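You operate a simulated robot arm through the tools that you are given. There is no shell and no other tool. Be economical: measure what you need, move in short steps, check, and stop when the job is done.

You are at the controls of a simulated robot arm. One attempt, no reset.

Task
Uncover V26, open it till its flow meter shows 15, hang the blue SET tag on it, show it OPEN.
Fine: red cover on the wall shelf under the tags, the tag from the VALVE TAGS board on V26's hook, its slider on the status board at OPEN. Set down upright: red cover.

The check looks at the end state, three seconds after you hand in, the way a careful person would. Anything else that was tipped, shoved, dropped, spilled or broken makes it a failure. A push-on lid holds only when it is set on centred and level and pressed home; a screw cap is set on level and turned clockwise until tight.

Robot
A 7-joint arm with a two-finger parallel gripper on a trunk, on a base that drives. Base frame: it is fixed to the floor where the robot stands at the start and does not move with it; the origin is under the middle of the robot, x ahead of it, y to its left, z up. Units: mm, rad, N and s.
With the tool pointing down near the work surface it reaches from about 700 to 780 mm from the robot's upright axis, wherever it stands. Its first joint turns from -2.496 to 2.496 rad. Places, roughly: blue tag [-1750, -3000, 1250]; branch handwheel [100, 700, 1700]; branch slider [-800, -3500, 1100]; flow meter [1200, 0, 1000]; green tag [-1750, -3000, 1250]; inlet handwheel [-100, 800, 1100]; inlet slider [-900, -3400, 1200]; outlet handwheel [1000, 0, 1300]; outlet hook [1100, -200, 1300]; outlet slider [-900, -3400, 1100]; red tag [-1500, -3000, 1250]; supply handwheel [700, 2100, 1800]; supply slider [-800, -3500, 1200]; wall shelf under the tags [-1900, -2700, 1000]; white tag [-1750, -2750, 1250]. Payload 3 kg.
The tool frame sits at the grasp point between the pads (the TCP): z along the fingers, y along the line on which they close. The tips reach 30 mm beyond it. The gripper opens to 110 mm. The fingers are 20 mm wide and 10 mm thick; the gripper's body (48 by 112 mm) begins 55 mm behind the TCP.
Orientation is that of the tool frame in the base frame, as a unit quaternion [x, y, z, w]. With the fingers straight down and closing along the base's y, the tool's x points along the base's -x, its y along +y and its z along -z.

Tools
- The arm moves only by the tool move_arm. Its argument "rows" is a list of rows, each a list of 7 numbers: the shift along the tool's x, y, z in m, then the turn, a rotation vector about the tool's x, y, z in rad, then the finger opening in m, from 0 to 0.11. In form: [[x, y, z, rx, ry, rz, jaw], ...]. A call has 1 to 8 rows; each row is the pose to reach, as a shift and turn from the pose commanded when the call began, along the tool's axes at that moment. A row lasts 0.2 s, in which the tool goes at most 50 mm and 0.15 rad; a call with a longer step from one row to the next is refused whole, and so is a gripper value outside its range. Where a pose cannot be reached the arm comes as near as it can. A force on the tool above 40 N (or 10 N above the force at the start of the call, whichever is more), or a blocked arm, ends the call early, and 0.2 s more pass. The fingers move at their own pace (about 108 mm/s each) and stop on an object; they squeeze with about 20 N. The grip force told is the motor's: it shows also when the fingers shut on nothing. Time passes only in rows, and 0.2 s behind the last, so rows that repeat a pose let the fingers close. It gives the time, the measured TCP pose, the force on the tool (base axes), the opening and the grip force at its end, in the units of the frame above (readings bear some noise), with the torque about the TCP (base axes, N m) and any sound that the robot's microphone picked up, and new pictures: "show" is both (left out), scene, wrist or none.
- Cameras (640 x 400 px; columns grow to the right, rows downward): "scene" is now at [144.3, 71.9, 1475.3]; the picture's right is [0.68, -0.74, -0.00], its down [-0.10, -0.09, -0.99] and it looks along [0.73, 0.67, -0.13] (base axes); focal length 214 px, centre (320, 200). "wrist" rides on the gripper at [72, 17, -103] in the tool frame; the picture's right is [-0.23, 0.97, 0.00], its down [-0.76, -0.18, -0.62] and it looks along [-0.61, -0.14, 0.78] (tool axes); focal length 222 px, centre (320, 200). There is no depth. A picture from a camera that has moved, and an enlarged one, comes with that camera's place and axes in the base frame and with its lens. The place of the scene camera against the robot may be out by one fixed shift of up to 18 mm in any direction.
- lift_body(by): slides the trunk up (or, below 0, down) by that many mm; the arm and the scene camera ride with it, the base frame stays. It gives what a move gives, with no picture.
- base_move(legs): drives the robot by 1 to 6 legs, each [ahead, left, turn to the left] in mm, mm and rad, along the robot's own axes; the way and the turn of a leg run together, so that a leg with both is an arc; at most 1500 mm and 3.142 rad a leg. The arm and the cameras ride along, it lands a little off, and it stops where it bumps. It gives what a move gives, and a new picture of the scene camera.
- pan_tilt(pan, tilt): turns the head with the scene camera to pan (to the left, within 1.501 rad either way) and tilt (down, from -0.506 to 1.204), counted from straight ahead of the robot. It gives what a move gives, and a new picture of the scene camera.
- close_up(camera, box): a new picture of the part [left, top, right, bottom] of that camera's present view, enlarged. It takes no simulated time.
- job_done(): hands the job in; it is judged then, once.

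Go step by step. Nothing tells you exact positions but the pictures and the camera data: compare them with the known pose of the tool, close in by small moves and look again before you grip or let go. The budget is 120 turns and 260 pictures, counting those below and the enlarged ones. Unless the task says otherwise, let go and move clear before handing in, and close with one line.

The tools are called after "Request:" by a JSON object that holds its "name" and its "arguments". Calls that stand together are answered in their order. move_arm: Moves the arm, as the interface text tells. Its arguments: {"type":"object","properties":{"rows":{"type":"array"},"show":{"type":"string","enum":["both","scene","wrist","none"]}},"required":["rows"]} The other tools are called the same way: lift_body (by) slides the trunk up or down; base_move (legs) drives the base; pan_tilt (pan, tilt) turns the head that bears the scene camera; close_up (camera, box) takes an enlarged picture of a part of a camera's view; job_done () hands the job in.

At the start:

```text
time: 0.0
tcp_pos: [749.1, -130.5, 999.1]
tool_rot: [0.0, 1.0, 0.0, -0.001]
contact_force: [-0.4, 0.0, -0.5]
moment: [-0.03, 0.03, 0.01]
grip_width: 110.3
grasp_force: 0.0
trunk travel left (down, up): [-526.0, 364.0]
robot x, y, heading: [0.3, 0.2, -0.003]
head pan, tilt: [0.742, 0.131]
```

scene: 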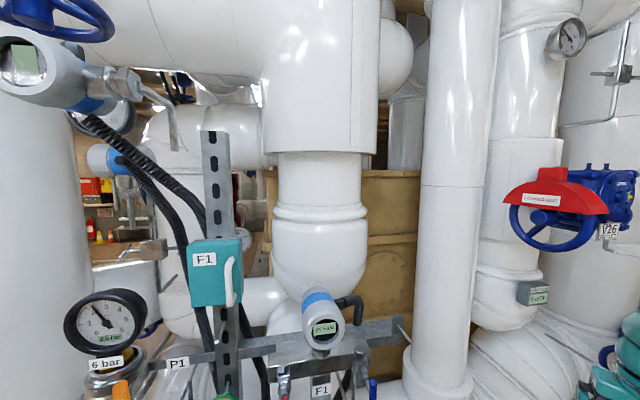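
wrist: 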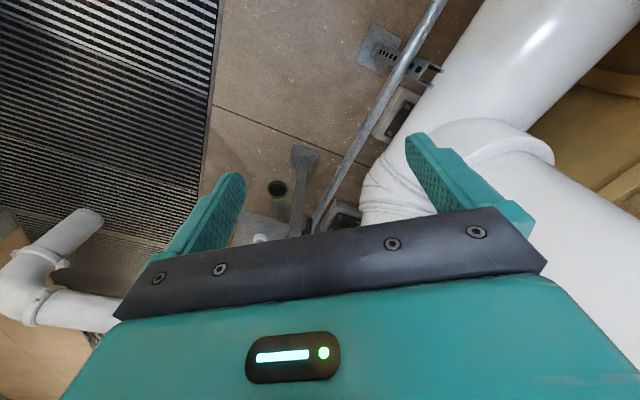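

I see a blue handwheel tagged V26 under a red "LOCKED OUT" cover to the right. I'll turn the head to look straight at it.

Request:
{"name": "pan_tilt", "arguments": {"pan": 0.0, "tilt": 0.2}}

Request:
{"name": "close_up", "arguments": {"camera": "scene", "box": [220, 100, 420, 300]}}

```text
time: 1.1
tcp_pos: [749.2, -131.3, 999.7]
tool_rot: [-0.001, 1.0, 0.0, 0.0]
contact_force: [0.5, 0.9, -0.1]
moment: [-0.02, 0.02, 0.0]
grip_width: 110.1
grasp_force: 0.0
trunk travel left (down, up): [-526.0, 364.0]
robot x, y, heading: [0.4, -1.8, 0.006]
head pan, tilt: [0.0, 0.201]
camera scene: at [169.3, 9.5, 1468.8], right [0.0, -1.0, 0.0], down [-0.2, 0.0, -0.98], along [0.98, 0.0, -0.2], focal length 214 px, centre (320, 200)
```

scene: 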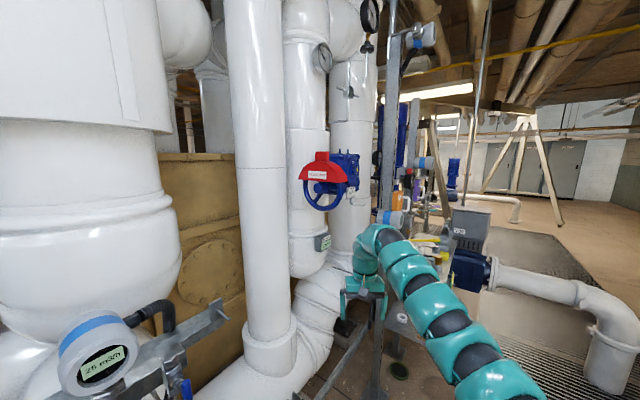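

```text
2.00 times, centred on (320, 200) of scene
camera zoom: at [169.3, 9.5, 1468.8], right [0.0, -1.0, 0.0], down [-0.2, 0.0, -0.98], along [0.98, 0.0, -0.2], focal length 429 px, centre (320, 200)
```

zoom: 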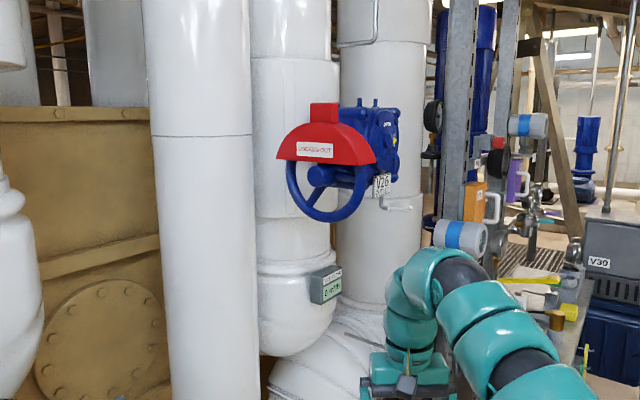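

The cover has a grip block on top, and the flow meter sits below the wheel with a hook to its right. I'll zoom in for detail.

Request:
{"name": "close_up", "arguments": {"camera": "scene", "box": [285, 140, 385, 220]}}

Request:
{"name": "close_up", "arguments": {"camera": "scene", "box": [300, 215, 350, 255]}}

```text
5.00 times, centred on (335, 180) of scene
camera zoom: at [169.3, 9.5, 1468.8], right [0.0, -1.0, 0.0], down [-0.2, 0.0, -0.98], along [0.98, 0.0, -0.2], focal length 1072 px, centre (245, 300)
```

zoom: 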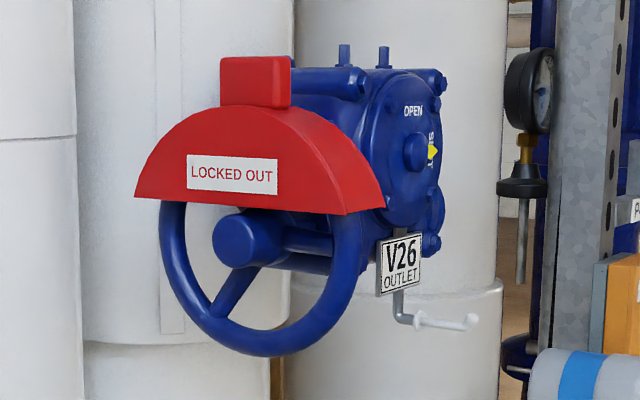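

```text
10.00 times, centred on (325, 235) of scene
camera zoom: at [169.3, 9.5, 1468.8], right [0.0, -1.0, 0.0], down [-0.2, 0.0, -0.98], along [0.98, 0.0, -0.2], focal length 2145 px, centre (270, -150)
```

zoom: 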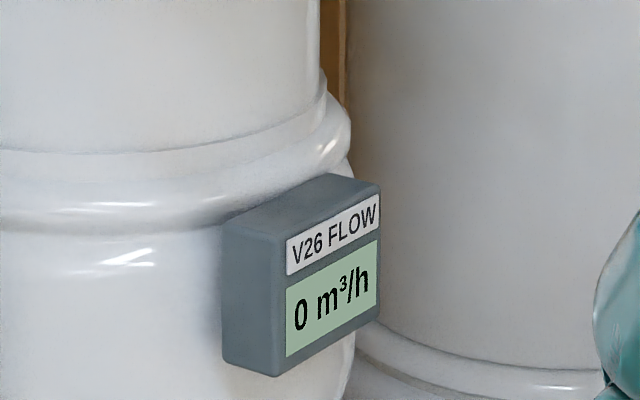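

Before moving I want to see the floor around the valve and how close obstacles are.

Request:
{"name": "pan_tilt", "arguments": {"pan": 0.0, "tilt": 0.9}}

Request:
{"name": "pan_tilt", "arguments": {"pan": 0.9, "tilt": 0.7}}

Request:
{"name": "pan_tilt", "arguments": {"pan": -1.2, "tilt": 0.3}}

```text
time: 2.2
tcp_pos: [749.3, -131.7, 999.1]
tool_rot: [0.0, 1.0, 0.0, 0.001]
contact_force: [0.2, 0.4, 0.0]
moment: [0.01, 0.0, 0.0]
grip_width: 109.7
grasp_force: 0.1
trunk travel left (down, up): [-526.0, 364.0]
robot x, y, heading: [0.1, -1.1, 0.002]
head pan, tilt: [0.0, 0.901]
camera scene: at [151.7, 9.5, 1407.3], right [0.0, -1.0, 0.0], down [-0.78, 0.0, -0.62], along [0.62, 0.0, -0.78], focal length 214 px, centre (320, 200)
```

scene: 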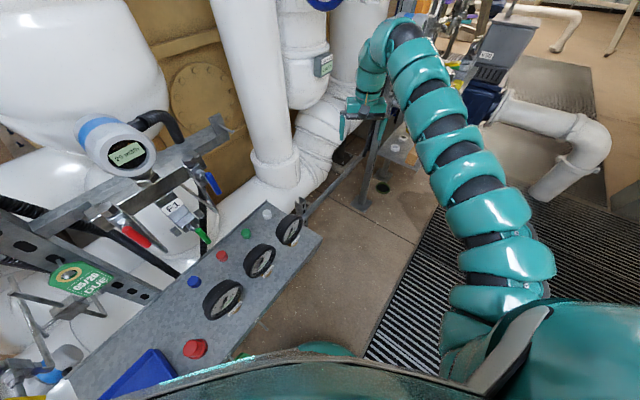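

```text
time: 3.4
tcp_pos: [748.9, -130.6, 1000.6]
tool_rot: [0.0, 1.0, -0.001, 0.0]
contact_force: [0.5, -0.6, 0.0]
moment: [0.01, 0.02, 0.0]
grip_width: 110.1
grasp_force: 0.0
trunk travel left (down, up): [-526.0, 364.0]
robot x, y, heading: [2.1, 3.8, -0.0]
head pan, tilt: [0.901, 0.7]
camera scene: at [128.9, 76.0, 1423.4], right [0.78, -0.62, 0.0], down [-0.4, -0.5, -0.76], along [0.48, 0.6, -0.64], focal length 214 px, centre (320, 200)
```

scene: 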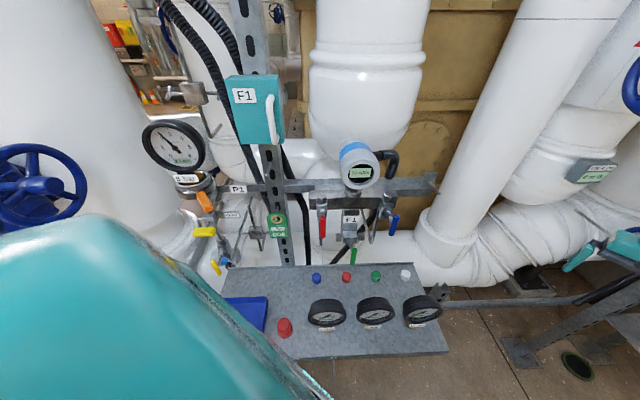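

```text
time: 5.4
tcp_pos: [749.0, -130.4, 999.3]
tool_rot: [0.0, 1.0, 0.001, 0.001]
contact_force: [0.0, -0.3, -0.1]
moment: [-0.01, 0.01, 0.0]
grip_width: 110.2
grasp_force: 0.0
trunk travel left (down, up): [-526.0, 364.0]
robot x, y, heading: [-1.0, 0.5, -0.003]
head pan, tilt: [-1.201, 0.3]
camera scene: at [109.9, -77.6, 1459.5], right [-0.93, -0.36, 0.0], down [-0.11, 0.28, -0.96], along [0.35, -0.89, -0.3], focal length 214 px, centre (320, 200)
```

scene: 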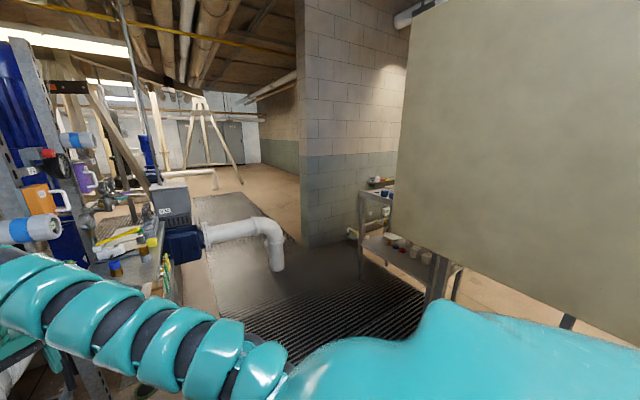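

Panel with gauges lies low ahead-left; I'd rather reach than drive much. I'll turn the tool to point forward (horizontal) while raising it.

Request:
{"name": "move_arm", "arguments": {"rows": [[0.02, 0, -0.04, 0, -0.15, 0, 0.11], [0.03, 0, -0.08, 0, -0.3, 0, 0.11], [0.04, 0, -0.12, 0, -0.45, 0, 0.11], [0.05, 0, -0.16, 0, -0.6, 0, 0.11], [0.06, 0, -0.2, 0, -0.75, 0, 0.11], [0.07, 0, -0.24, 0, -0.9, 0, 0.11], [0.08, 0, -0.28, 0, -1.05, 0, 0.11], [0.08, 0, -0.32, 0, -1.2, 0, 0.11]], "show": "none"}}

Request:
{"name": "pan_tilt", "arguments": {"pan": 0.0, "tilt": 0.2}}

```text
time: 7.2
tcp_pos: [707.1, -161.3, 1336.8]
tool_rot: [-0.037, 0.835, 0.001, 0.548]
contact_force: [-0.7, -0.7, -0.2]
moment: [0.01, 0.01, 0.02]
grip_width: 110.0
grasp_force: 0.1
out of reach, approached as far as the arm can: row 1, 2, 3, 4, 5, 6, 7, 8
trunk travel left (down, up): [-526.0, 364.0]
robot x, y, heading: [1.3, -1.6, 0.001]
head pan, tilt: [-1.201, 0.3]
```

```text
time: 8.6
tcp_pos: [707.1, -161.4, 1334.9]
tool_rot: [-0.037, 0.836, 0.0, 0.547]
contact_force: [-0.8, 0.7, -0.3]
moment: [0.0, 0.03, -0.03]
grip_width: 109.9
grasp_force: 0.0
trunk travel left (down, up): [-526.0, 364.0]
robot x, y, heading: [-3.4, 1.3, 0.005]
head pan, tilt: [0.0, 0.201]
camera scene: at [169.2, 9.4, 1468.8], right [0.0, -1.0, 0.0], down [-0.2, 0.0, -0.98], along [0.98, 0.0, -0.2], focal length 214 px, centre (320, 200)
```

scene: 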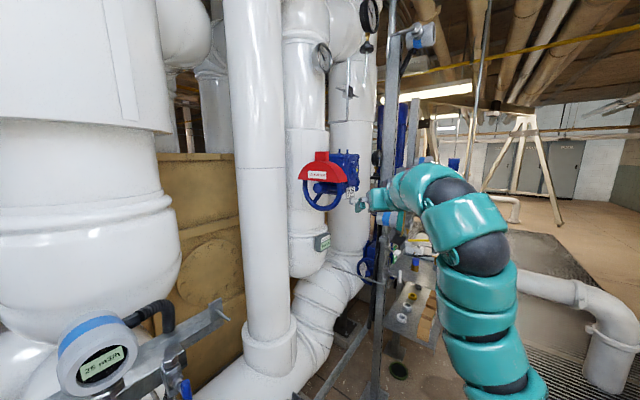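

Reach allowed most of it. I'll complete the turn to horizontal and extend forward a bit to learn the reach.

Request:
{"name": "move_arm", "arguments": {"rows": [[0, 0.02, 0.03, 0, -0.15, 0, 0.11], [0, 0.04, 0.06, 0, -0.3, 0, 0.11], [-0.01, 0.05, 0.08, 0, -0.41, 0, 0.11], [-0.01, 0.05, 0.08, 0, -0.41, 0, 0.11]], "show": "both"}}

```text
time: 9.6
tcp_pos: [779.9, -106.4, 1308.9]
tool_rot: [-0.035, 0.706, 0.008, 0.707]
contact_force: [-1.0, 0.5, -0.8]
moment: [-0.01, 0.01, -0.01]
grip_width: 109.9
grasp_force: 0.0
trunk travel left (down, up): [-526.0, 364.0]
robot x, y, heading: [-2.2, -0.6, -0.002]
head pan, tilt: [0.0, 0.201]
camera scene: at [169.2, 9.4, 1468.8], right [0.0, -1.0, 0.0], down [-0.2, 0.0, -0.98], along [0.98, 0.0, -0.2], focal length 214 px, centre (320, 200)
camera wrist: at [675.6, -99.5, 1236.4], right [-0.06, 0.98, 0.19], down [-0.61, -0.19, 0.77], along [0.79, -0.07, 0.61], focal length 222 px, centre (320, 200)
```

scene: 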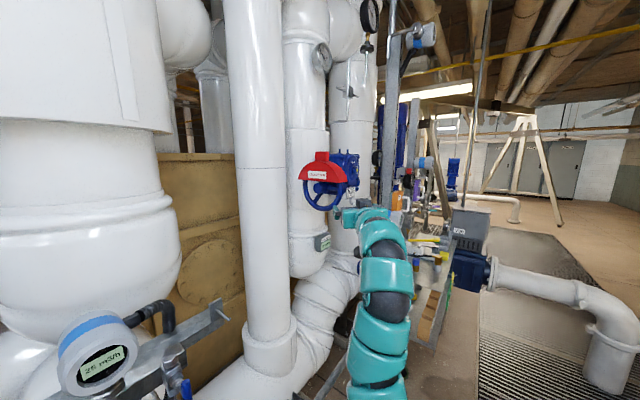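
wrist: 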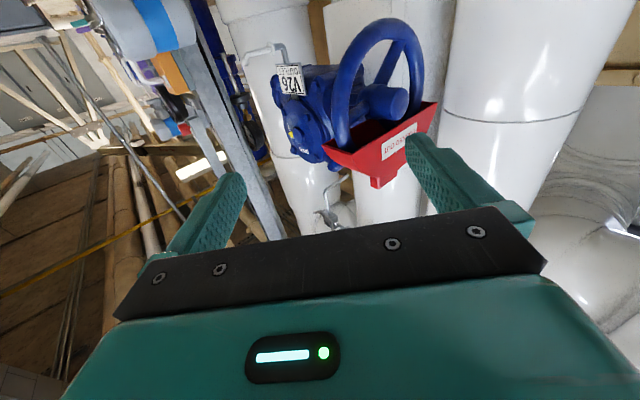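

Request:
{"name": "close_up", "arguments": {"camera": "wrist", "box": [230, 10, 450, 210]}}

Request:
{"name": "close_up", "arguments": {"camera": "scene", "box": [285, 140, 385, 220]}}

```text
2.00 times, centred on (340, 110) of wrist
camera zoom: at [675.6, -99.5, 1236.4], right [-0.06, 0.98, 0.19], down [-0.61, -0.19, 0.77], along [0.79, -0.07, 0.61], focal length 444 px, centre (280, 380)
```

zoom: 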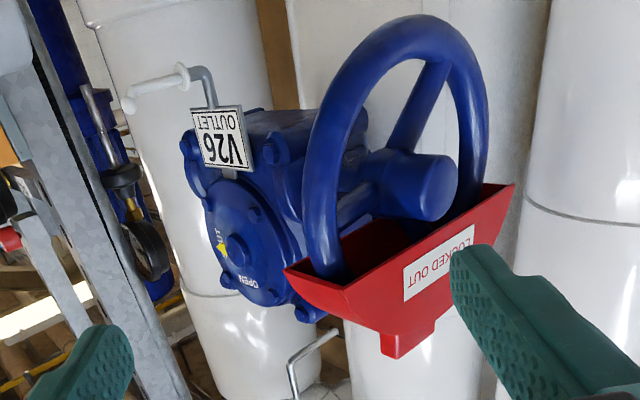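

```text
5.00 times, centred on (335, 180) of scene
camera zoom: at [169.2, 9.4, 1468.8], right [0.0, -1.0, 0.0], down [-0.2, 0.0, -0.98], along [0.98, 0.0, -0.2], focal length 1072 px, centre (245, 300)
```

zoom: 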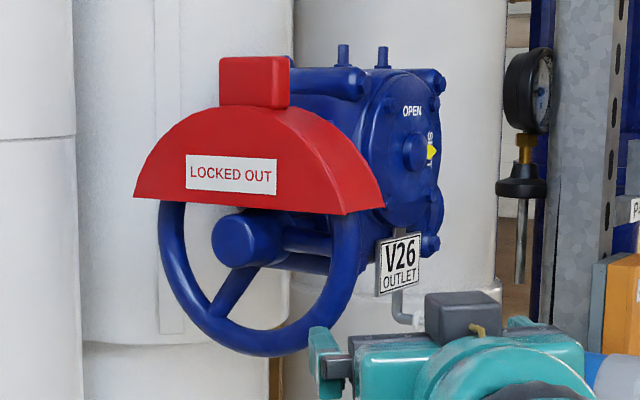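

From both views the block is near (1003, 0, 1469), and the wheel faces about 34° toward my left. I'll raise the trunk and yaw the tool to face the cover squarely from a stand-off.

Request:
{"name": "lift_body", "arguments": {"by": 150}}

Request:
{"name": "move_arm", "arguments": {"rows": [[0, 0.035, 0.012, 0.13, 0, 0.01, 0.11], [0, 0.07, 0.024, 0.26, 0, 0.02, 0.11], [0, 0.105, 0.036, 0.39, 0, 0.03, 0.11], [-0.003, 0.135, 0.048, 0.52, 0, 0.04, 0.11], [-0.006, 0.163, 0.06, 0.66, 0, 0.04, 0.11], [-0.006, 0.163, 0.06, 0.66, 0, 0.04, 0.11]]}}

```text
time: 11.3
tcp_pos: [781.8, -106.6, 1457.8]
tool_rot: [-0.036, 0.707, 0.008, 0.706]
contact_force: [0.6, 0.3, 0.2]
moment: [0.02, 0.01, 0.02]
grip_width: 109.9
grasp_force: 0.0
trunk travel left (down, up): [-676.0, 214.0]
robot x, y, heading: [-0.6, 0.4, -0.004]
head pan, tilt: [0.0, 0.201]
```

```text
time: 12.7
tcp_pos: [834.7, 59.8, 1457.0]
tool_rot: [0.209, 0.671, -0.208, 0.68]
contact_force: [0.3, -0.2, 0.6]
moment: [-0.04, 0.01, 0.0]
grip_width: 109.9
grasp_force: 0.0
trunk travel left (down, up): [-676.0, 214.0]
robot x, y, heading: [0.9, -1.1, 0.002]
head pan, tilt: [0.0, 0.201]
camera scene: at [171.1, 9.2, 1618.5], right [0.0, -1.0, 0.0], down [-0.2, 0.0, -0.98], along [0.98, 0.0, -0.2], focal length 214 px, centre (320, 200)
camera wrist: at [758.2, 131.5, 1384.4], right [0.55, 0.81, 0.23], down [-0.62, 0.21, 0.76], along [0.56, -0.56, 0.61], focal length 222 px, centre (320, 200)
```

scene: 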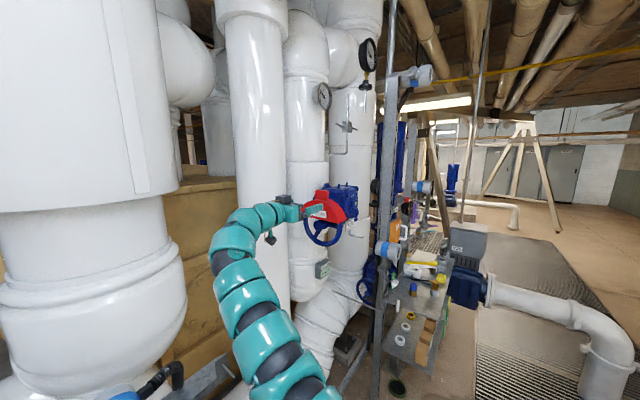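
wrist: 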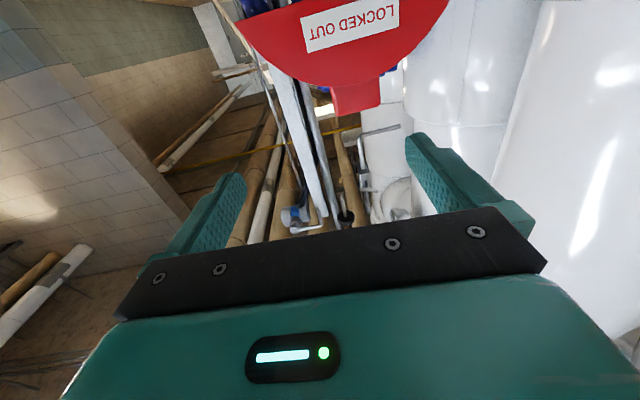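

The reach works well. I'll enlarge the block in the wrist view to measure it.

Request:
{"name": "close_up", "arguments": {"camera": "wrist", "box": [230, 0, 450, 140]}}

Request:
{"name": "close_up", "arguments": {"camera": "scene", "box": [270, 160, 380, 260]}}

```text
2.86 times, centred on (340, 70) of wrist
camera zoom: at [758.2, 131.5, 1384.4], right [0.55, 0.81, 0.23], down [-0.62, 0.21, 0.76], along [0.56, -0.56, 0.61], focal length 635 px, centre (263, 571)
```

zoom: 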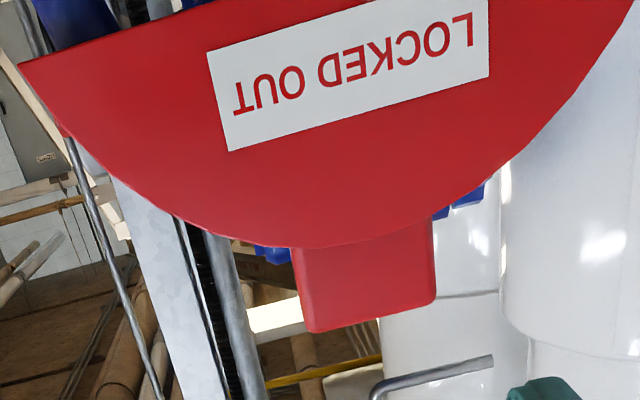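

```text
4.00 times, centred on (325, 210) of scene
camera zoom: at [171.1, 9.2, 1618.5], right [0.0, -1.0, 0.0], down [-0.2, 0.0, -0.98], along [0.98, 0.0, -0.2], focal length 858 px, centre (300, 160)
```

zoom: 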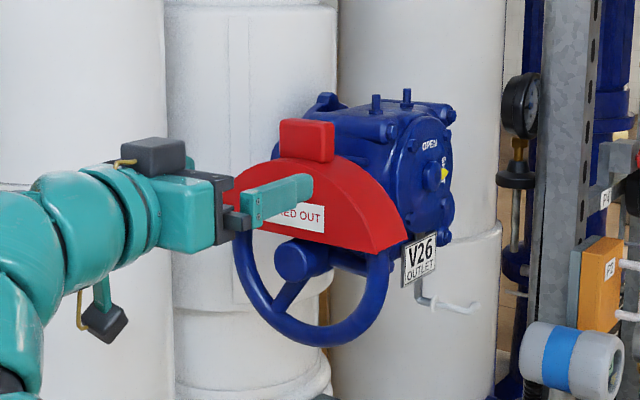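

Block front top ≈ (1017, -11, 1485), about 54 mm wide. I'll line up laterally and advance partway, then check.

Request:
{"name": "move_arm", "arguments": {"rows": [[-0.005, 0.025, 0.03, 0.015, 0, 0, 0.11], [-0.009, 0.044, 0.07, 0.03, 0, 0, 0.11], [-0.009, 0.044, 0.11, 0.03, 0, 0, 0.11], [-0.009, 0.044, 0.13, 0.03, 0, 0, 0.11], [-0.009, 0.044, 0.13, 0.03, 0, 0, 0.11]]}}

Request:
{"name": "close_up", "arguments": {"camera": "scene", "box": [270, 160, 380, 260]}}

```text
time: 13.9
tcp_pos: [863.9, 47.5, 1431.5]
tool_rot: [0.219, 0.668, -0.218, 0.677]
contact_force: [-0.7, 1.0, 1.1]
moment: [0.0, 0.0, -0.02]
grip_width: 110.2
grasp_force: 0.1
out of reach, approached as far as the arm can: row 1, 2, 3, 4, 5
trunk travel left (down, up): [-676.0, 214.0]
robot x, y, heading: [-1.3, 2.1, 0.005]
head pan, tilt: [0.0, 0.201]
camera scene: at [169.4, 9.5, 1618.8], right [0.0, -1.0, 0.0], down [-0.2, 0.0, -0.98], along [0.98, 0.0, -0.2], focal length 214 px, centre (320, 200)
camera wrist: at [789.1, 120.6, 1358.8], right [0.57, 0.79, 0.23], down [-0.62, 0.22, 0.75], along [0.54, -0.57, 0.61], focal length 222 px, centre (320, 200)
```

scene: 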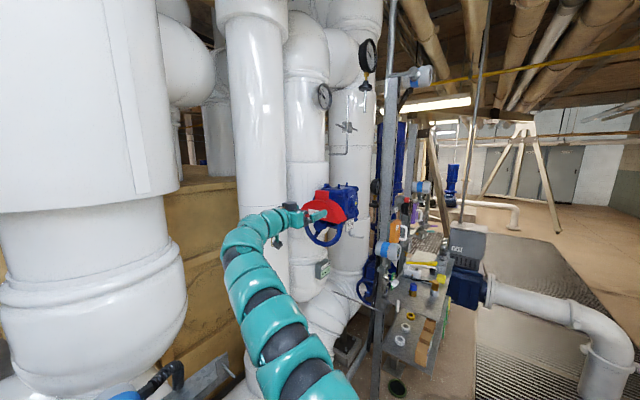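
wrist: 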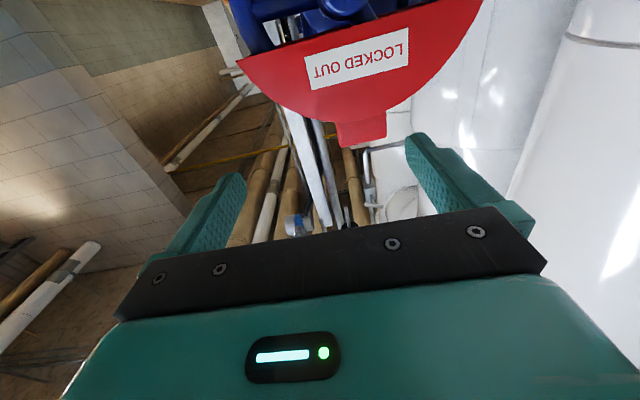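

```text
4.00 times, centred on (325, 210) of scene
camera zoom: at [169.4, 9.5, 1618.8], right [0.0, -1.0, 0.0], down [-0.2, 0.0, -0.98], along [0.98, 0.0, -0.2], focal length 858 px, centre (300, 160)
```

zoom: 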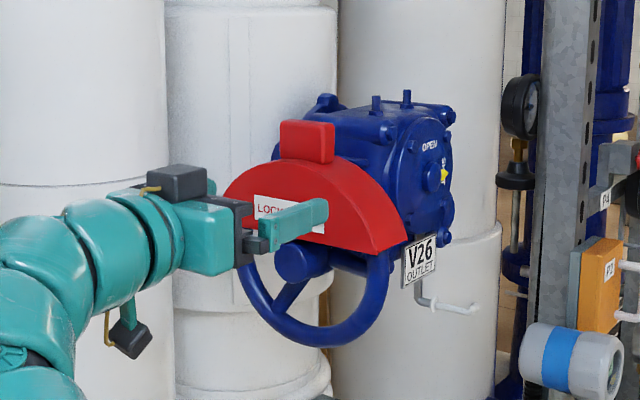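

The arm is at its limit; I need to stand closer. I'll retract, raise the trunk so the gripper is clear above the cover, then shift right and forward (away from the gauge panel).

Request:
{"name": "move_arm", "arguments": {"rows": [[0, 0, -0.05, 0, 0, 0, 0.11], [0, 0, -0.1, 0, 0, 0, 0.11], [0, 0, -0.15, 0, 0, 0, 0.11], [0, 0, -0.2, 0, 0, 0, 0.11], [0, 0, -0.24, 0, 0, 0, 0.11], [0, 0, -0.28, 0, 0, 0, 0.11]], "show": "none"}}

Request:
{"name": "lift_body", "arguments": {"by": 150}}

Request:
{"name": "base_move", "arguments": {"legs": [[0, -210, 0], [180, 0, 0]]}}

```text
time: 15.3
tcp_pos: [629.6, 216.1, 1427.1]
tool_rot: [0.218, 0.669, -0.217, 0.677]
contact_force: [-0.5, -0.3, -0.1]
moment: [-0.01, 0.02, 0.03]
grip_width: 110.0
grasp_force: 0.0
trunk travel left (down, up): [-676.0, 214.0]
robot x, y, heading: [-1.2, -0.0, 0.002]
head pan, tilt: [0.0, 0.201]
```

```text
time: 17.1
tcp_pos: [631.6, 215.4, 1574.7]
tool_rot: [0.218, 0.669, -0.217, 0.677]
contact_force: [0.9, -0.1, 0.0]
moment: [0.03, 0.02, 0.05]
grip_width: 110.0
grasp_force: 0.0
trunk travel left (down, up): [-826.0, 64.0]
robot x, y, heading: [-0.2, -0.1, 0.004]
head pan, tilt: [0.0, 0.201]
```

```text
time: 19.8
tcp_pos: [812.0, 6.5, 1575.2]
tool_rot: [0.218, 0.669, -0.217, 0.677]
contact_force: [0.7, -0.1, -0.7]
moment: [-0.04, 0.04, -0.02]
grip_width: 109.9
grasp_force: 0.0
trunk travel left (down, up): [-826.0, 64.0]
robot x, y, heading: [177.0, -211.6, 0.006]
head pan, tilt: [0.0, 0.201]
camera scene: at [349.9, -200.9, 1768.6], right [0.0, -1.0, 0.0], down [-0.2, 0.0, -0.98], along [0.98, 0.0, -0.2], focal length 214 px, centre (320, 200)
```

scene: 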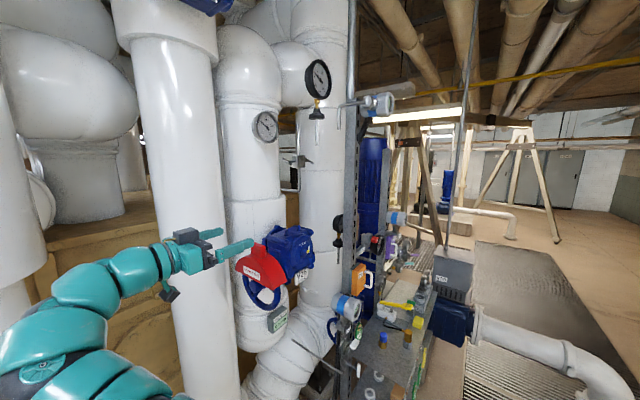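

Landed well. Now go to a stand-off 110 mm in front of the block at its height.

Request:
{"name": "move_arm", "arguments": {"rows": [[0, 0.04, 0.02, 0, 0, 0, 0.11], [0.02, 0.08, 0.04, 0, 0, 0, 0.11], [0.06, 0.105, 0.05, 0, 0, 0, 0.11], [0.1, 0.105, 0.065, 0, 0, 0, 0.11], [0.109, 0.105, 0.077, 0, 0, 0, 0.11], [0.109, 0.105, 0.077, 0, 0, 0, 0.11]]}}

Request:
{"name": "close_up", "arguments": {"camera": "wrist", "box": [200, 0, 440, 160]}}

Request:
{"name": "close_up", "arguments": {"camera": "scene", "box": [210, 200, 330, 300]}}

```text
time: 21.2
tcp_pos: [914.7, 10.0, 1482.9]
tool_rot: [0.218, 0.669, -0.217, 0.677]
contact_force: [-1.0, -0.3, 0.7]
moment: [0.01, 0.03, 0.0]
grip_width: 110.3
grasp_force: 0.1
out of reach, approached as far as the arm can: row 2, 3, 4, 5, 6
trunk travel left (down, up): [-826.0, 64.0]
robot x, y, heading: [178.8, -208.3, 0.004]
head pan, tilt: [0.0, 0.201]
camera scene: at [347.4, -200.9, 1769.0], right [0.0, -1.0, 0.0], down [-0.2, 0.0, -0.98], along [0.98, 0.0, -0.2], focal length 214 px, centre (320, 200)
camera wrist: at [840.0, 84.2, 1409.8], right [0.57, 0.79, 0.23], down [-0.62, 0.22, 0.75], along [0.54, -0.57, 0.61], focal length 222 px, centre (320, 200)
```

scene: 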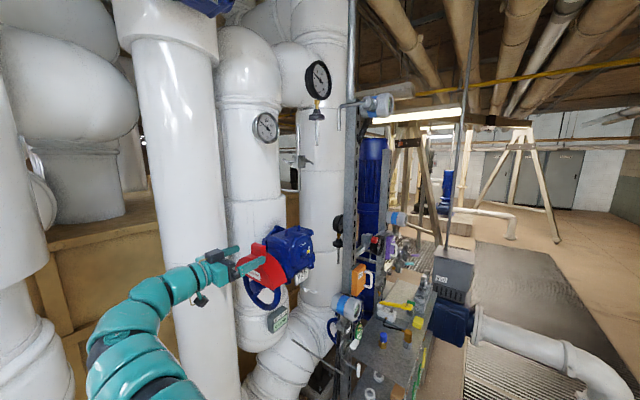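
wrist: 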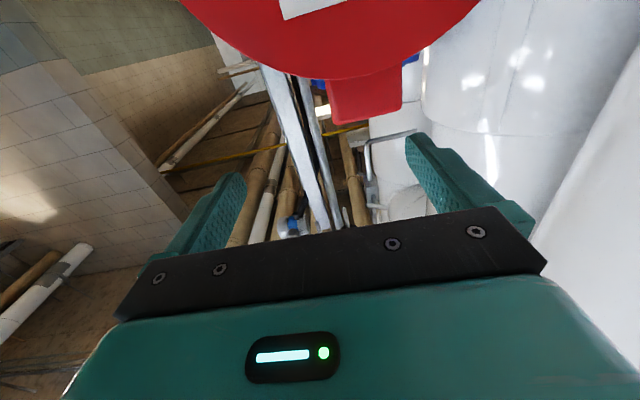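

```text
2.50 times, centred on (320, 80) of wrist
camera zoom: at [840.0, 84.2, 1409.8], right [0.57, 0.79, 0.23], down [-0.62, 0.22, 0.75], along [0.54, -0.57, 0.61], focal length 555 px, centre (320, 500)
```

zoom: 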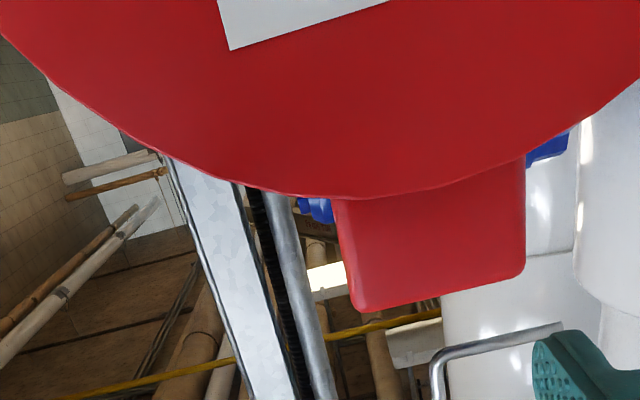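

```text
4.00 times, centred on (270, 250) of scene
camera zoom: at [347.4, -200.9, 1769.0], right [0.0, -1.0, 0.0], down [-0.2, 0.0, -0.98], along [0.98, 0.0, -0.2], focal length 858 px, centre (520, 0)
```

zoom: 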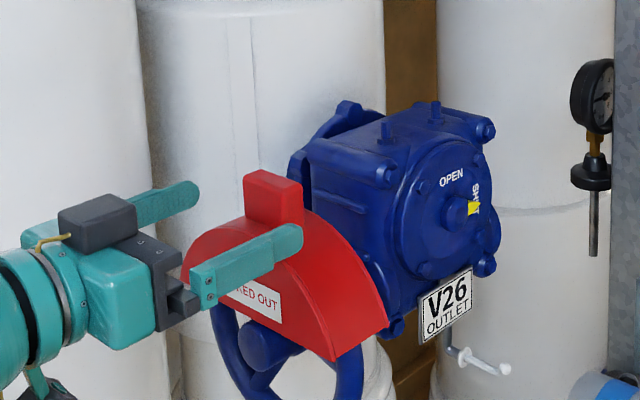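

Still just short. I'll retract 100 mm, drive 95 mm further forward, and align again.

Request:
{"name": "move_arm", "arguments": {"rows": [[0, 0, -0.04, 0, 0, 0, 0.11], [0, 0, -0.08, 0, 0, 0, 0.11], [0, 0, -0.11, 0, 0, 0, 0.11], [0, 0, -0.11, 0, 0, 0, 0.11]], "show": "none"}}

Request:
{"name": "base_move", "arguments": {"legs": [[95, 0, 0]]}}

```text
time: 22.2
tcp_pos: [826.0, 72.5, 1477.5]
tool_rot: [0.218, 0.669, -0.217, 0.677]
contact_force: [0.4, -0.2, -0.6]
moment: [0.0, 0.01, -0.03]
grip_width: 110.4
grasp_force: 0.1
out of reach, approached as far as the arm can: row 3, 4
trunk travel left (down, up): [-826.0, 64.0]
robot x, y, heading: [178.8, -206.0, -0.0]
head pan, tilt: [0.0, 0.201]
```

```text
time: 23.3
tcp_pos: [922.3, 71.8, 1477.0]
tool_rot: [0.219, 0.669, -0.218, 0.676]
contact_force: [0.4, 1.0, 0.1]
moment: [0.02, -0.03, -0.01]
grip_width: 110.2
grasp_force: 0.1
trunk travel left (down, up): [-826.0, 64.0]
robot x, y, heading: [273.2, -211.8, 0.0]
head pan, tilt: [0.0, 0.201]
camera scene: at [445.1, -200.9, 1768.7], right [0.0, -1.0, 0.0], down [-0.2, 0.0, -0.98], along [0.98, 0.0, -0.2], focal length 214 px, centre (320, 200)
```

scene: 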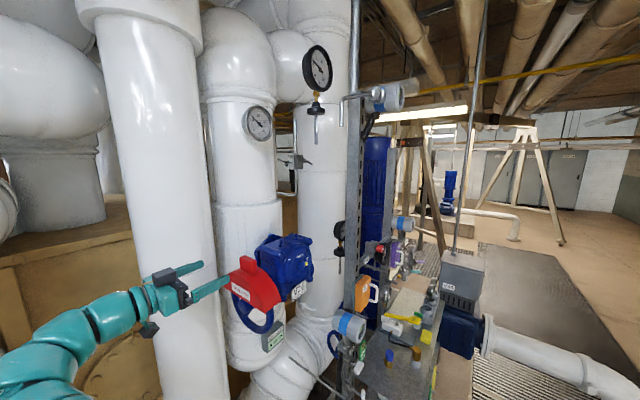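

Block top-front midpoint re-measured at (1018, -13, 1485). I'll align and advance most of the way.

Request:
{"name": "move_arm", "arguments": {"rows": [[0.005, -0.007, 0.03, 0, 0, 0, 0.11], [0.011, -0.0125, 0.06, 0, 0, 0, 0.11], [0.011, -0.0125, 0.09, 0, 0, 0, 0.11], [0.011, -0.0125, 0.1, 0, 0, 0, 0.11], [0.011, -0.0125, 0.1, 0, 0, 0, 0.11]]}}

Request:
{"name": "close_up", "arguments": {"camera": "scene", "box": [190, 210, 320, 350]}}

```text
time: 24.5
tcp_pos: [994.9, 1.7, 1467.3]
tool_rot: [0.219, 0.669, -0.218, 0.676]
contact_force: [-0.3, 0.2, -0.1]
moment: [0.02, -0.03, -0.03]
grip_width: 109.9
grasp_force: 0.0
trunk travel left (down, up): [-826.0, 64.0]
robot x, y, heading: [275.6, -206.9, 0.0]
head pan, tilt: [0.0, 0.201]
camera scene: at [444.0, -201.2, 1768.8], right [0.0, -1.0, 0.0], down [-0.2, 0.0, -0.98], along [0.98, 0.0, -0.2], focal length 214 px, centre (320, 200)
camera wrist: at [920.4, 76.9, 1395.1], right [0.57, 0.79, 0.23], down [-0.62, 0.22, 0.75], along [0.54, -0.57, 0.61], focal length 222 px, centre (320, 200)
```

scene: 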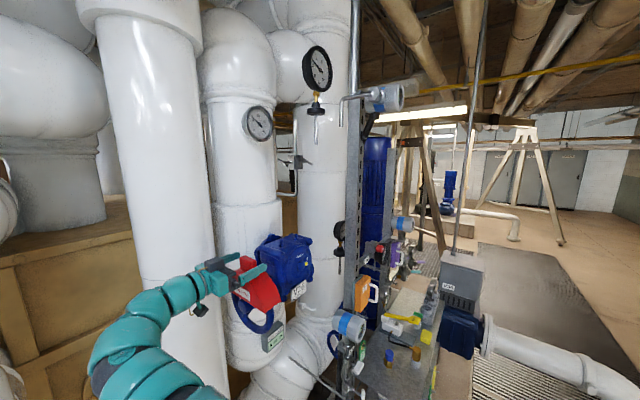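
wrist: 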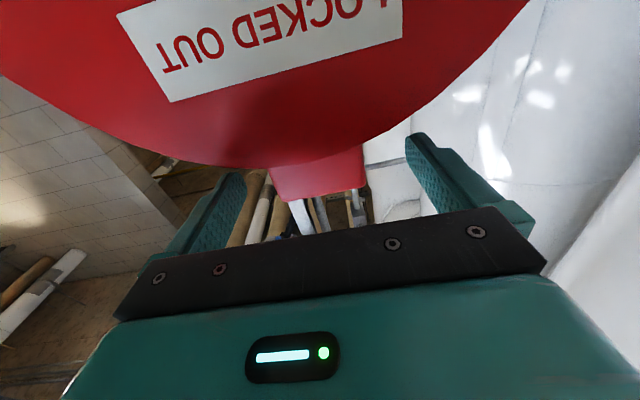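

```text
2.86 times, centred on (255, 280) of scene
camera zoom: at [444.0, -201.2, 1768.8], right [0.0, -1.0, 0.0], down [-0.2, 0.0, -0.98], along [0.98, 0.0, -0.2], focal length 613 px, centre (506, -29)
```

zoom: 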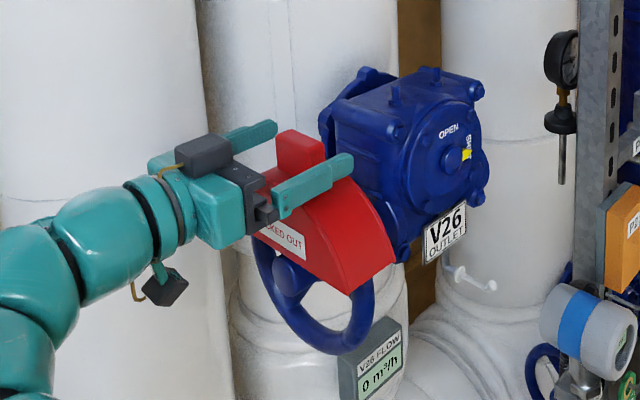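

Block is centred laterally but sits ~10 mm higher than the fingers; I'll rise 12 mm, advance 32 mm, and close.

Request:
{"name": "move_arm", "arguments": {"rows": [[-0.012, 0, 0.0, 0, 0, 0, 0.11], [-0.012, 0, 0.02, 0, 0, 0, 0.11], [-0.012, 0, 0.034, 0, 0, 0, 0.11], [-0.012, 0, 0.034, 0, 0, 0, 0.11]]}}

Request:
{"name": "close_up", "arguments": {"camera": "scene", "box": [190, 210, 320, 350]}}

```text
time: 25.5
tcp_pos: [1023.2, -16.8, 1478.6]
tool_rot: [0.219, 0.669, -0.218, 0.676]
contact_force: [-0.1, -0.1, -0.1]
moment: [0.02, 0.01, -0.02]
grip_width: 110.1
grasp_force: 0.1
trunk travel left (down, up): [-826.0, 64.0]
robot x, y, heading: [277.3, -208.8, 0.002]
head pan, tilt: [0.0, 0.201]
camera scene: at [444.0, -201.0, 1768.8], right [0.0, -1.0, 0.0], down [-0.2, 0.0, -0.98], along [0.98, 0.0, -0.2], focal length 214 px, centre (320, 200)
camera wrist: at [948.5, 57.8, 1406.5], right [0.57, 0.79, 0.23], down [-0.62, 0.22, 0.75], along [0.54, -0.57, 0.61], focal length 222 px, centre (320, 200)
```

scene: 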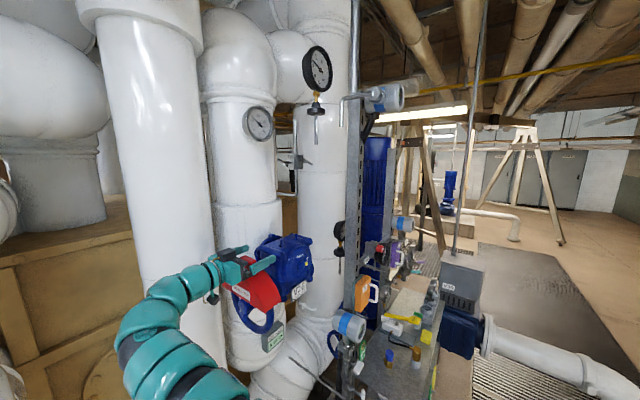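
wrist: 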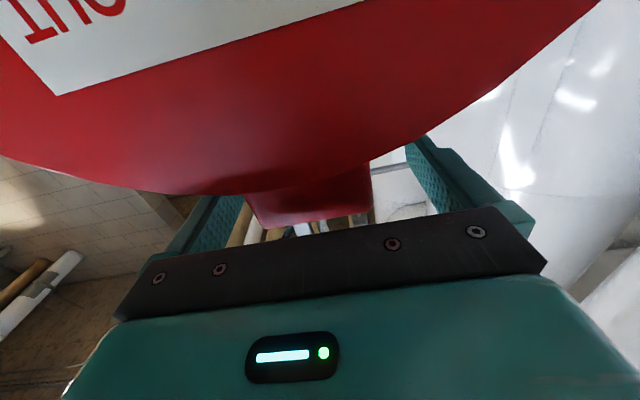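

```text
2.86 times, centred on (255, 280) of scene
camera zoom: at [444.0, -201.0, 1768.8], right [0.0, -1.0, 0.0], down [-0.2, 0.0, -0.98], along [0.98, 0.0, -0.2], focal length 613 px, centre (506, -29)
```

zoom: 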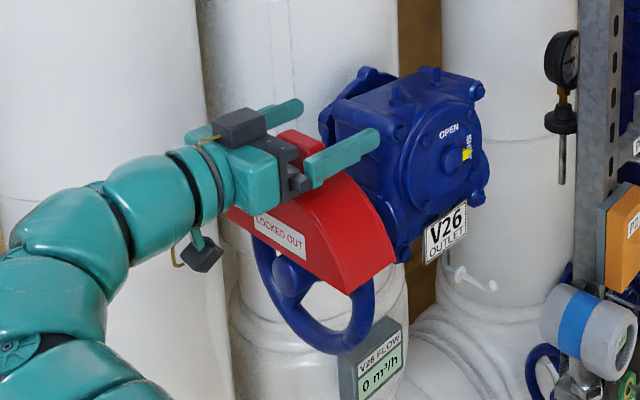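

The fingers straddle the block. Close now.

Request:
{"name": "move_arm", "arguments": {"rows": [[0, 0, 0, 0, 0, 0, 0.06], [0, 0, 0, 0, 0, 0, 0.03], [0, 0, 0, 0, 0, 0, 0.03], [0, 0, 0, 0, 0, 0, 0.03]]}}

Request:
{"name": "close_up", "arguments": {"camera": "scene", "box": [190, 210, 320, 350]}}

```text
time: 26.5
tcp_pos: [1023.5, -15.6, 1479.9]
tool_rot: [0.218, 0.669, -0.217, 0.677]
contact_force: [-0.2, 0.0, 1.3]
moment: [0.03, 0.04, -0.02]
grip_width: 55.9
grasp_force: 19.7
trunk travel left (down, up): [-826.0, 64.0]
robot x, y, heading: [274.7, -210.0, 0.004]
head pan, tilt: [0.0, 0.201]
camera scene: at [443.9, -201.0, 1768.8], right [0.0, -1.0, 0.0], down [-0.2, 0.0, -0.98], along [0.98, 0.0, -0.2], focal length 214 px, centre (320, 200)
camera wrist: at [948.3, 57.9, 1406.8], right [0.57, 0.79, 0.23], down [-0.62, 0.22, 0.75], along [0.54, -0.57, 0.61], focal length 222 px, centre (320, 200)
```

scene: 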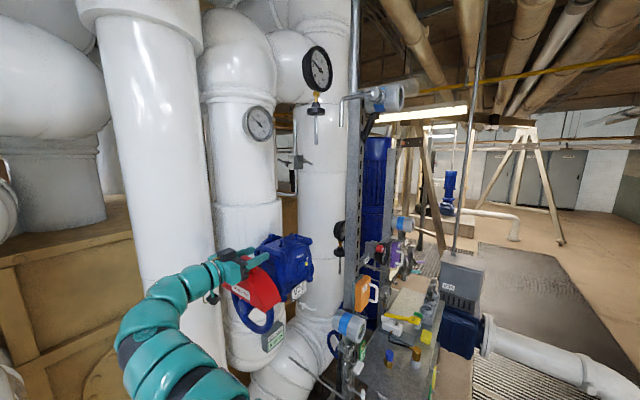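
wrist: 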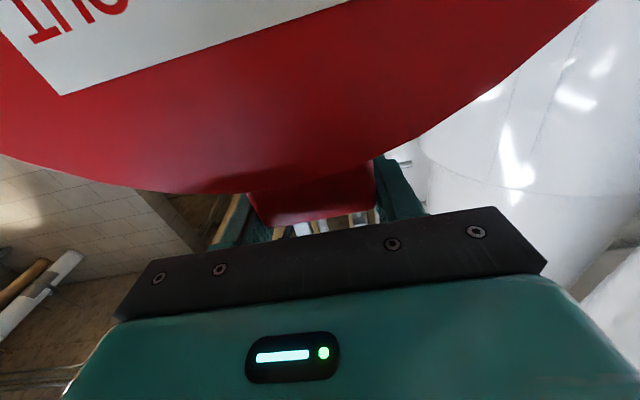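

```text
2.86 times, centred on (255, 280) of scene
camera zoom: at [443.9, -201.0, 1768.8], right [0.0, -1.0, 0.0], down [-0.2, 0.0, -0.98], along [0.98, 0.0, -0.2], focal length 613 px, centre (506, -29)
```

zoom: 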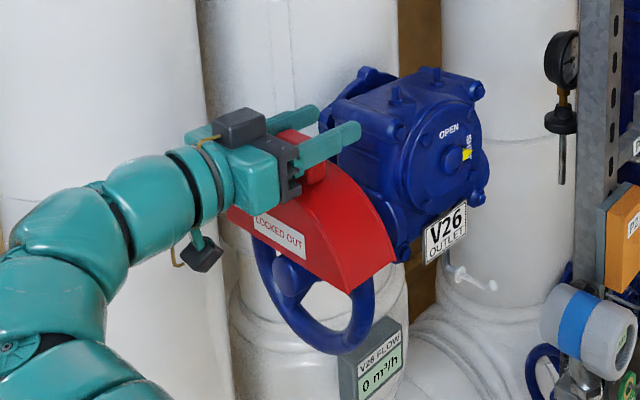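

Gripped at 56 mm. Lift straight up with the arm.

Request:
{"name": "move_arm", "arguments": {"rows": [[-0.02, 0, 0, 0, 0, 0, 0.03], [-0.04, 0, 0, 0, 0, 0, 0.03], [-0.06, 0, 0, 0, 0, 0, 0.03], [-0.06, 0, 0, 0, 0, 0, 0.03]]}}

Request:
{"name": "close_up", "arguments": {"camera": "scene", "box": [190, 210, 320, 350]}}

```text
time: 27.5
tcp_pos: [1023.2, -15.8, 1540.0]
tool_rot: [0.218, 0.669, -0.218, 0.676]
contact_force: [0.3, -0.1, -2.0]
moment: [-0.03, -0.04, 0.03]
grip_width: 55.7
grasp_force: 20.5
trunk travel left (down, up): [-826.0, 64.0]
robot x, y, heading: [274.0, -211.4, 0.001]
head pan, tilt: [0.0, 0.201]
camera scene: at [444.9, -201.2, 1768.6], right [0.0, -1.0, 0.0], down [-0.2, 0.0, -0.98], along [0.98, 0.0, -0.2], focal length 214 px, centre (320, 200)
camera wrist: at [948.5, 57.8, 1467.4], right [0.57, 0.79, 0.23], down [-0.62, 0.22, 0.76], along [0.54, -0.57, 0.61], focal length 222 px, centre (320, 200)
```

scene: 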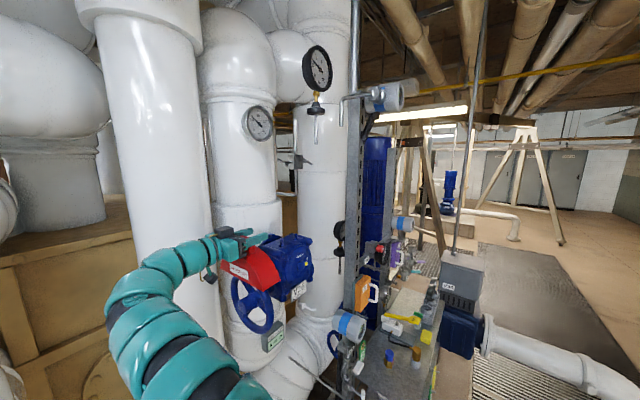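
wrist: 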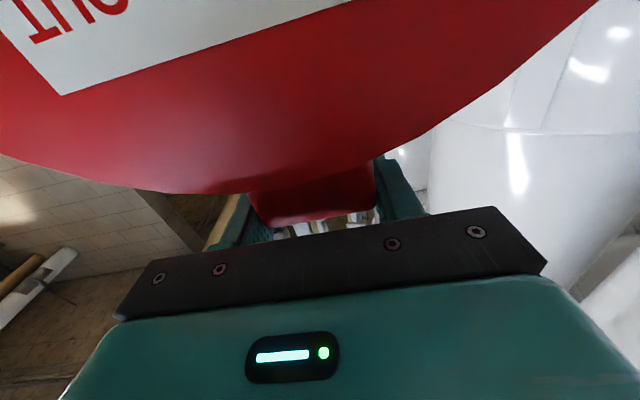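

```text
2.86 times, centred on (255, 280) of scene
camera zoom: at [444.9, -201.2, 1768.6], right [0.0, -1.0, 0.0], down [-0.2, 0.0, -0.98], along [0.98, 0.0, -0.2], focal length 613 px, centre (506, -29)
```

zoom: 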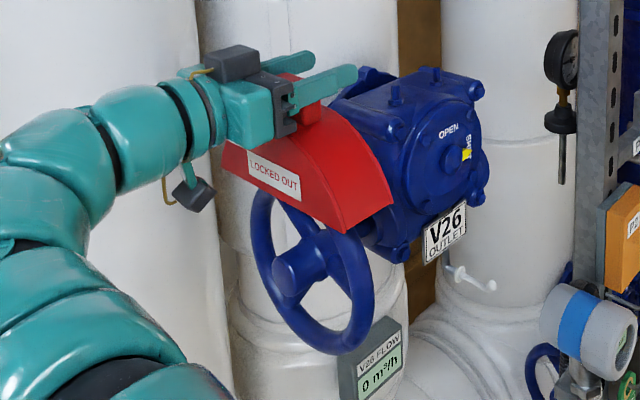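

Lifting cleanly; another 60 mm by the trunk, then pull back.

Request:
{"name": "lift_body", "arguments": {"by": 60}}

Request:
{"name": "move_arm", "arguments": {"rows": [[0, 0, -0.04, 0, 0, 0, 0.03], [0, 0, -0.08, 0, 0, 0, 0.03], [0, 0, -0.12, 0, 0, 0, 0.03], [0, 0, -0.16, 0, 0, 0, 0.03], [0, 0, -0.2, 0, 0, 0, 0.03]], "show": "scene"}}

```text
time: 28.5
tcp_pos: [1021.8, -15.4, 1600.2]
tool_rot: [0.218, 0.669, -0.217, 0.676]
contact_force: [-0.3, 0.0, -1.5]
moment: [-0.03, -0.02, -0.02]
grip_width: 55.9
grasp_force: 20.0
trunk travel left (down, up): [-886.0, 4.0]
robot x, y, heading: [272.8, -213.6, 0.001]
head pan, tilt: [0.0, 0.201]
```

```text
time: 29.7
tcp_pos: [872.1, 81.7, 1600.8]
tool_rot: [0.219, 0.669, -0.217, 0.676]
contact_force: [0.2, 0.4, -1.8]
moment: [0.0, -0.03, 0.04]
grip_width: 55.7
grasp_force: 20.0
out of reach, approached as far as the arm can: row 4, 5
trunk travel left (down, up): [-886.0, 4.0]
robot x, y, heading: [274.8, -211.8, 0.001]
head pan, tilt: [0.0, 0.201]
camera scene: at [445.0, -202.3, 1828.7], right [0.0, -1.0, 0.0], down [-0.2, 0.0, -0.98], along [0.98, 0.0, -0.2], focal length 214 px, centre (320, 200)
```

scene: 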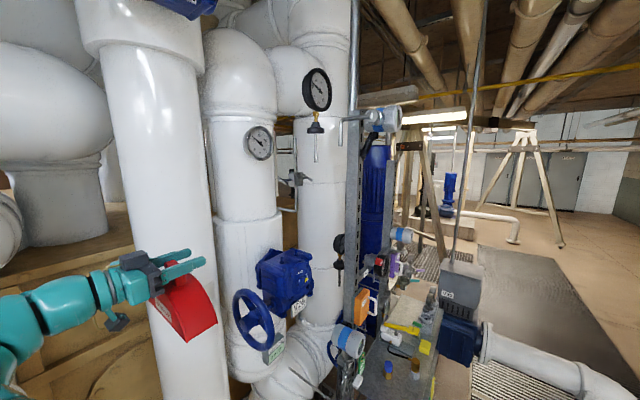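

Cover is off. Back out, then look around toward the tag board behind me.

Request:
{"name": "base_move", "arguments": {"legs": [[-300, 0, 0]]}}

Request:
{"name": "pan_tilt", "arguments": {"pan": -1.45, "tilt": 0.5}}

Request:
{"name": "pan_tilt", "arguments": {"pan": 1.45, "tilt": 0.5}}

```text
time: 31.8
tcp_pos: [572.9, 81.1, 1601.2]
tool_rot: [0.219, 0.668, -0.218, 0.677]
contact_force: [-0.3, -0.4, -1.7]
moment: [0.02, -0.04, 0.01]
grip_width: 55.8
grasp_force: 19.9
trunk travel left (down, up): [-886.0, 4.0]
robot x, y, heading: [-24.3, -208.5, 0.002]
head pan, tilt: [0.0, 0.201]
camera scene: at [144.7, -201.1, 1828.8], right [0.0, -1.0, 0.0], down [-0.2, 0.0, -0.98], along [0.98, 0.0, -0.2], focal length 214 px, centre (320, 200)
```

scene: 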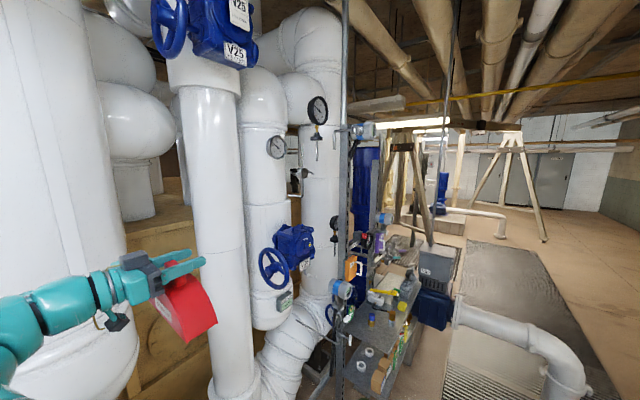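

```text
time: 33.4
tcp_pos: [572.5, 81.7, 1601.4]
tool_rot: [0.219, 0.669, -0.218, 0.676]
contact_force: [0.6, -0.3, -1.5]
moment: [0.0, 0.01, -0.01]
grip_width: 55.9
grasp_force: 19.4
trunk travel left (down, up): [-886.0, 4.0]
robot x, y, heading: [-22.1, -211.0, 0.001]
head pan, tilt: [-1.45, 0.499]
camera scene: at [63.2, -291.3, 1801.1], right [-0.99, -0.12, 0.0], down [-0.06, 0.48, -0.88], along [0.1, -0.87, -0.48], focal length 214 px, centre (320, 200)
```

scene: 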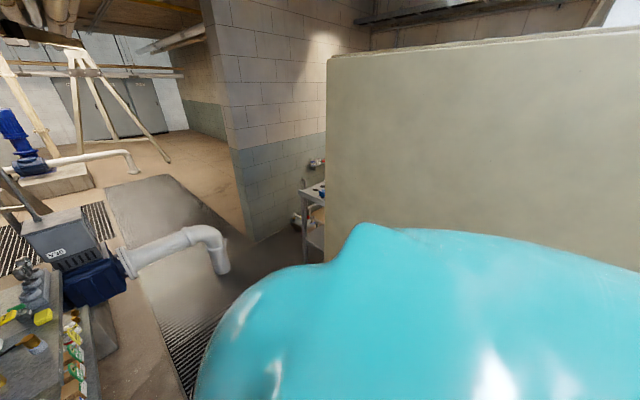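

```text
time: 35.9
tcp_pos: [573.9, 81.1, 1602.5]
tool_rot: [0.22, 0.669, -0.219, 0.676]
contact_force: [0.2, -0.3, -1.4]
moment: [-0.02, -0.02, 0.01]
grip_width: 55.9
grasp_force: 20.2
trunk travel left (down, up): [-886.0, 4.0]
robot x, y, heading: [-21.6, -211.9, 0.001]
head pan, tilt: [1.45, 0.499]
camera scene: at [63.5, -110.6, 1801.1], right [0.99, -0.12, 0.0], down [-0.06, -0.48, -0.88], along [0.11, 0.87, -0.48], focal length 214 px, centre (320, 200)
```

scene: 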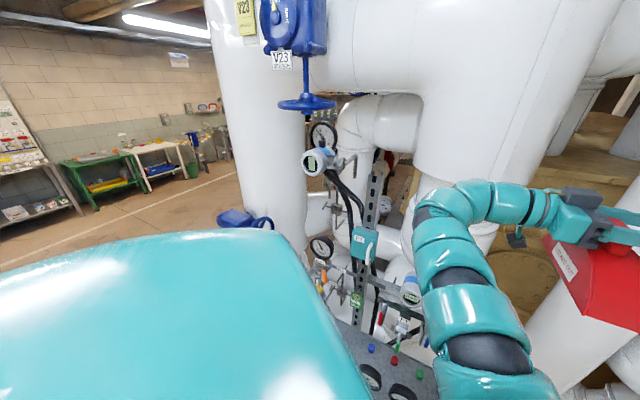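

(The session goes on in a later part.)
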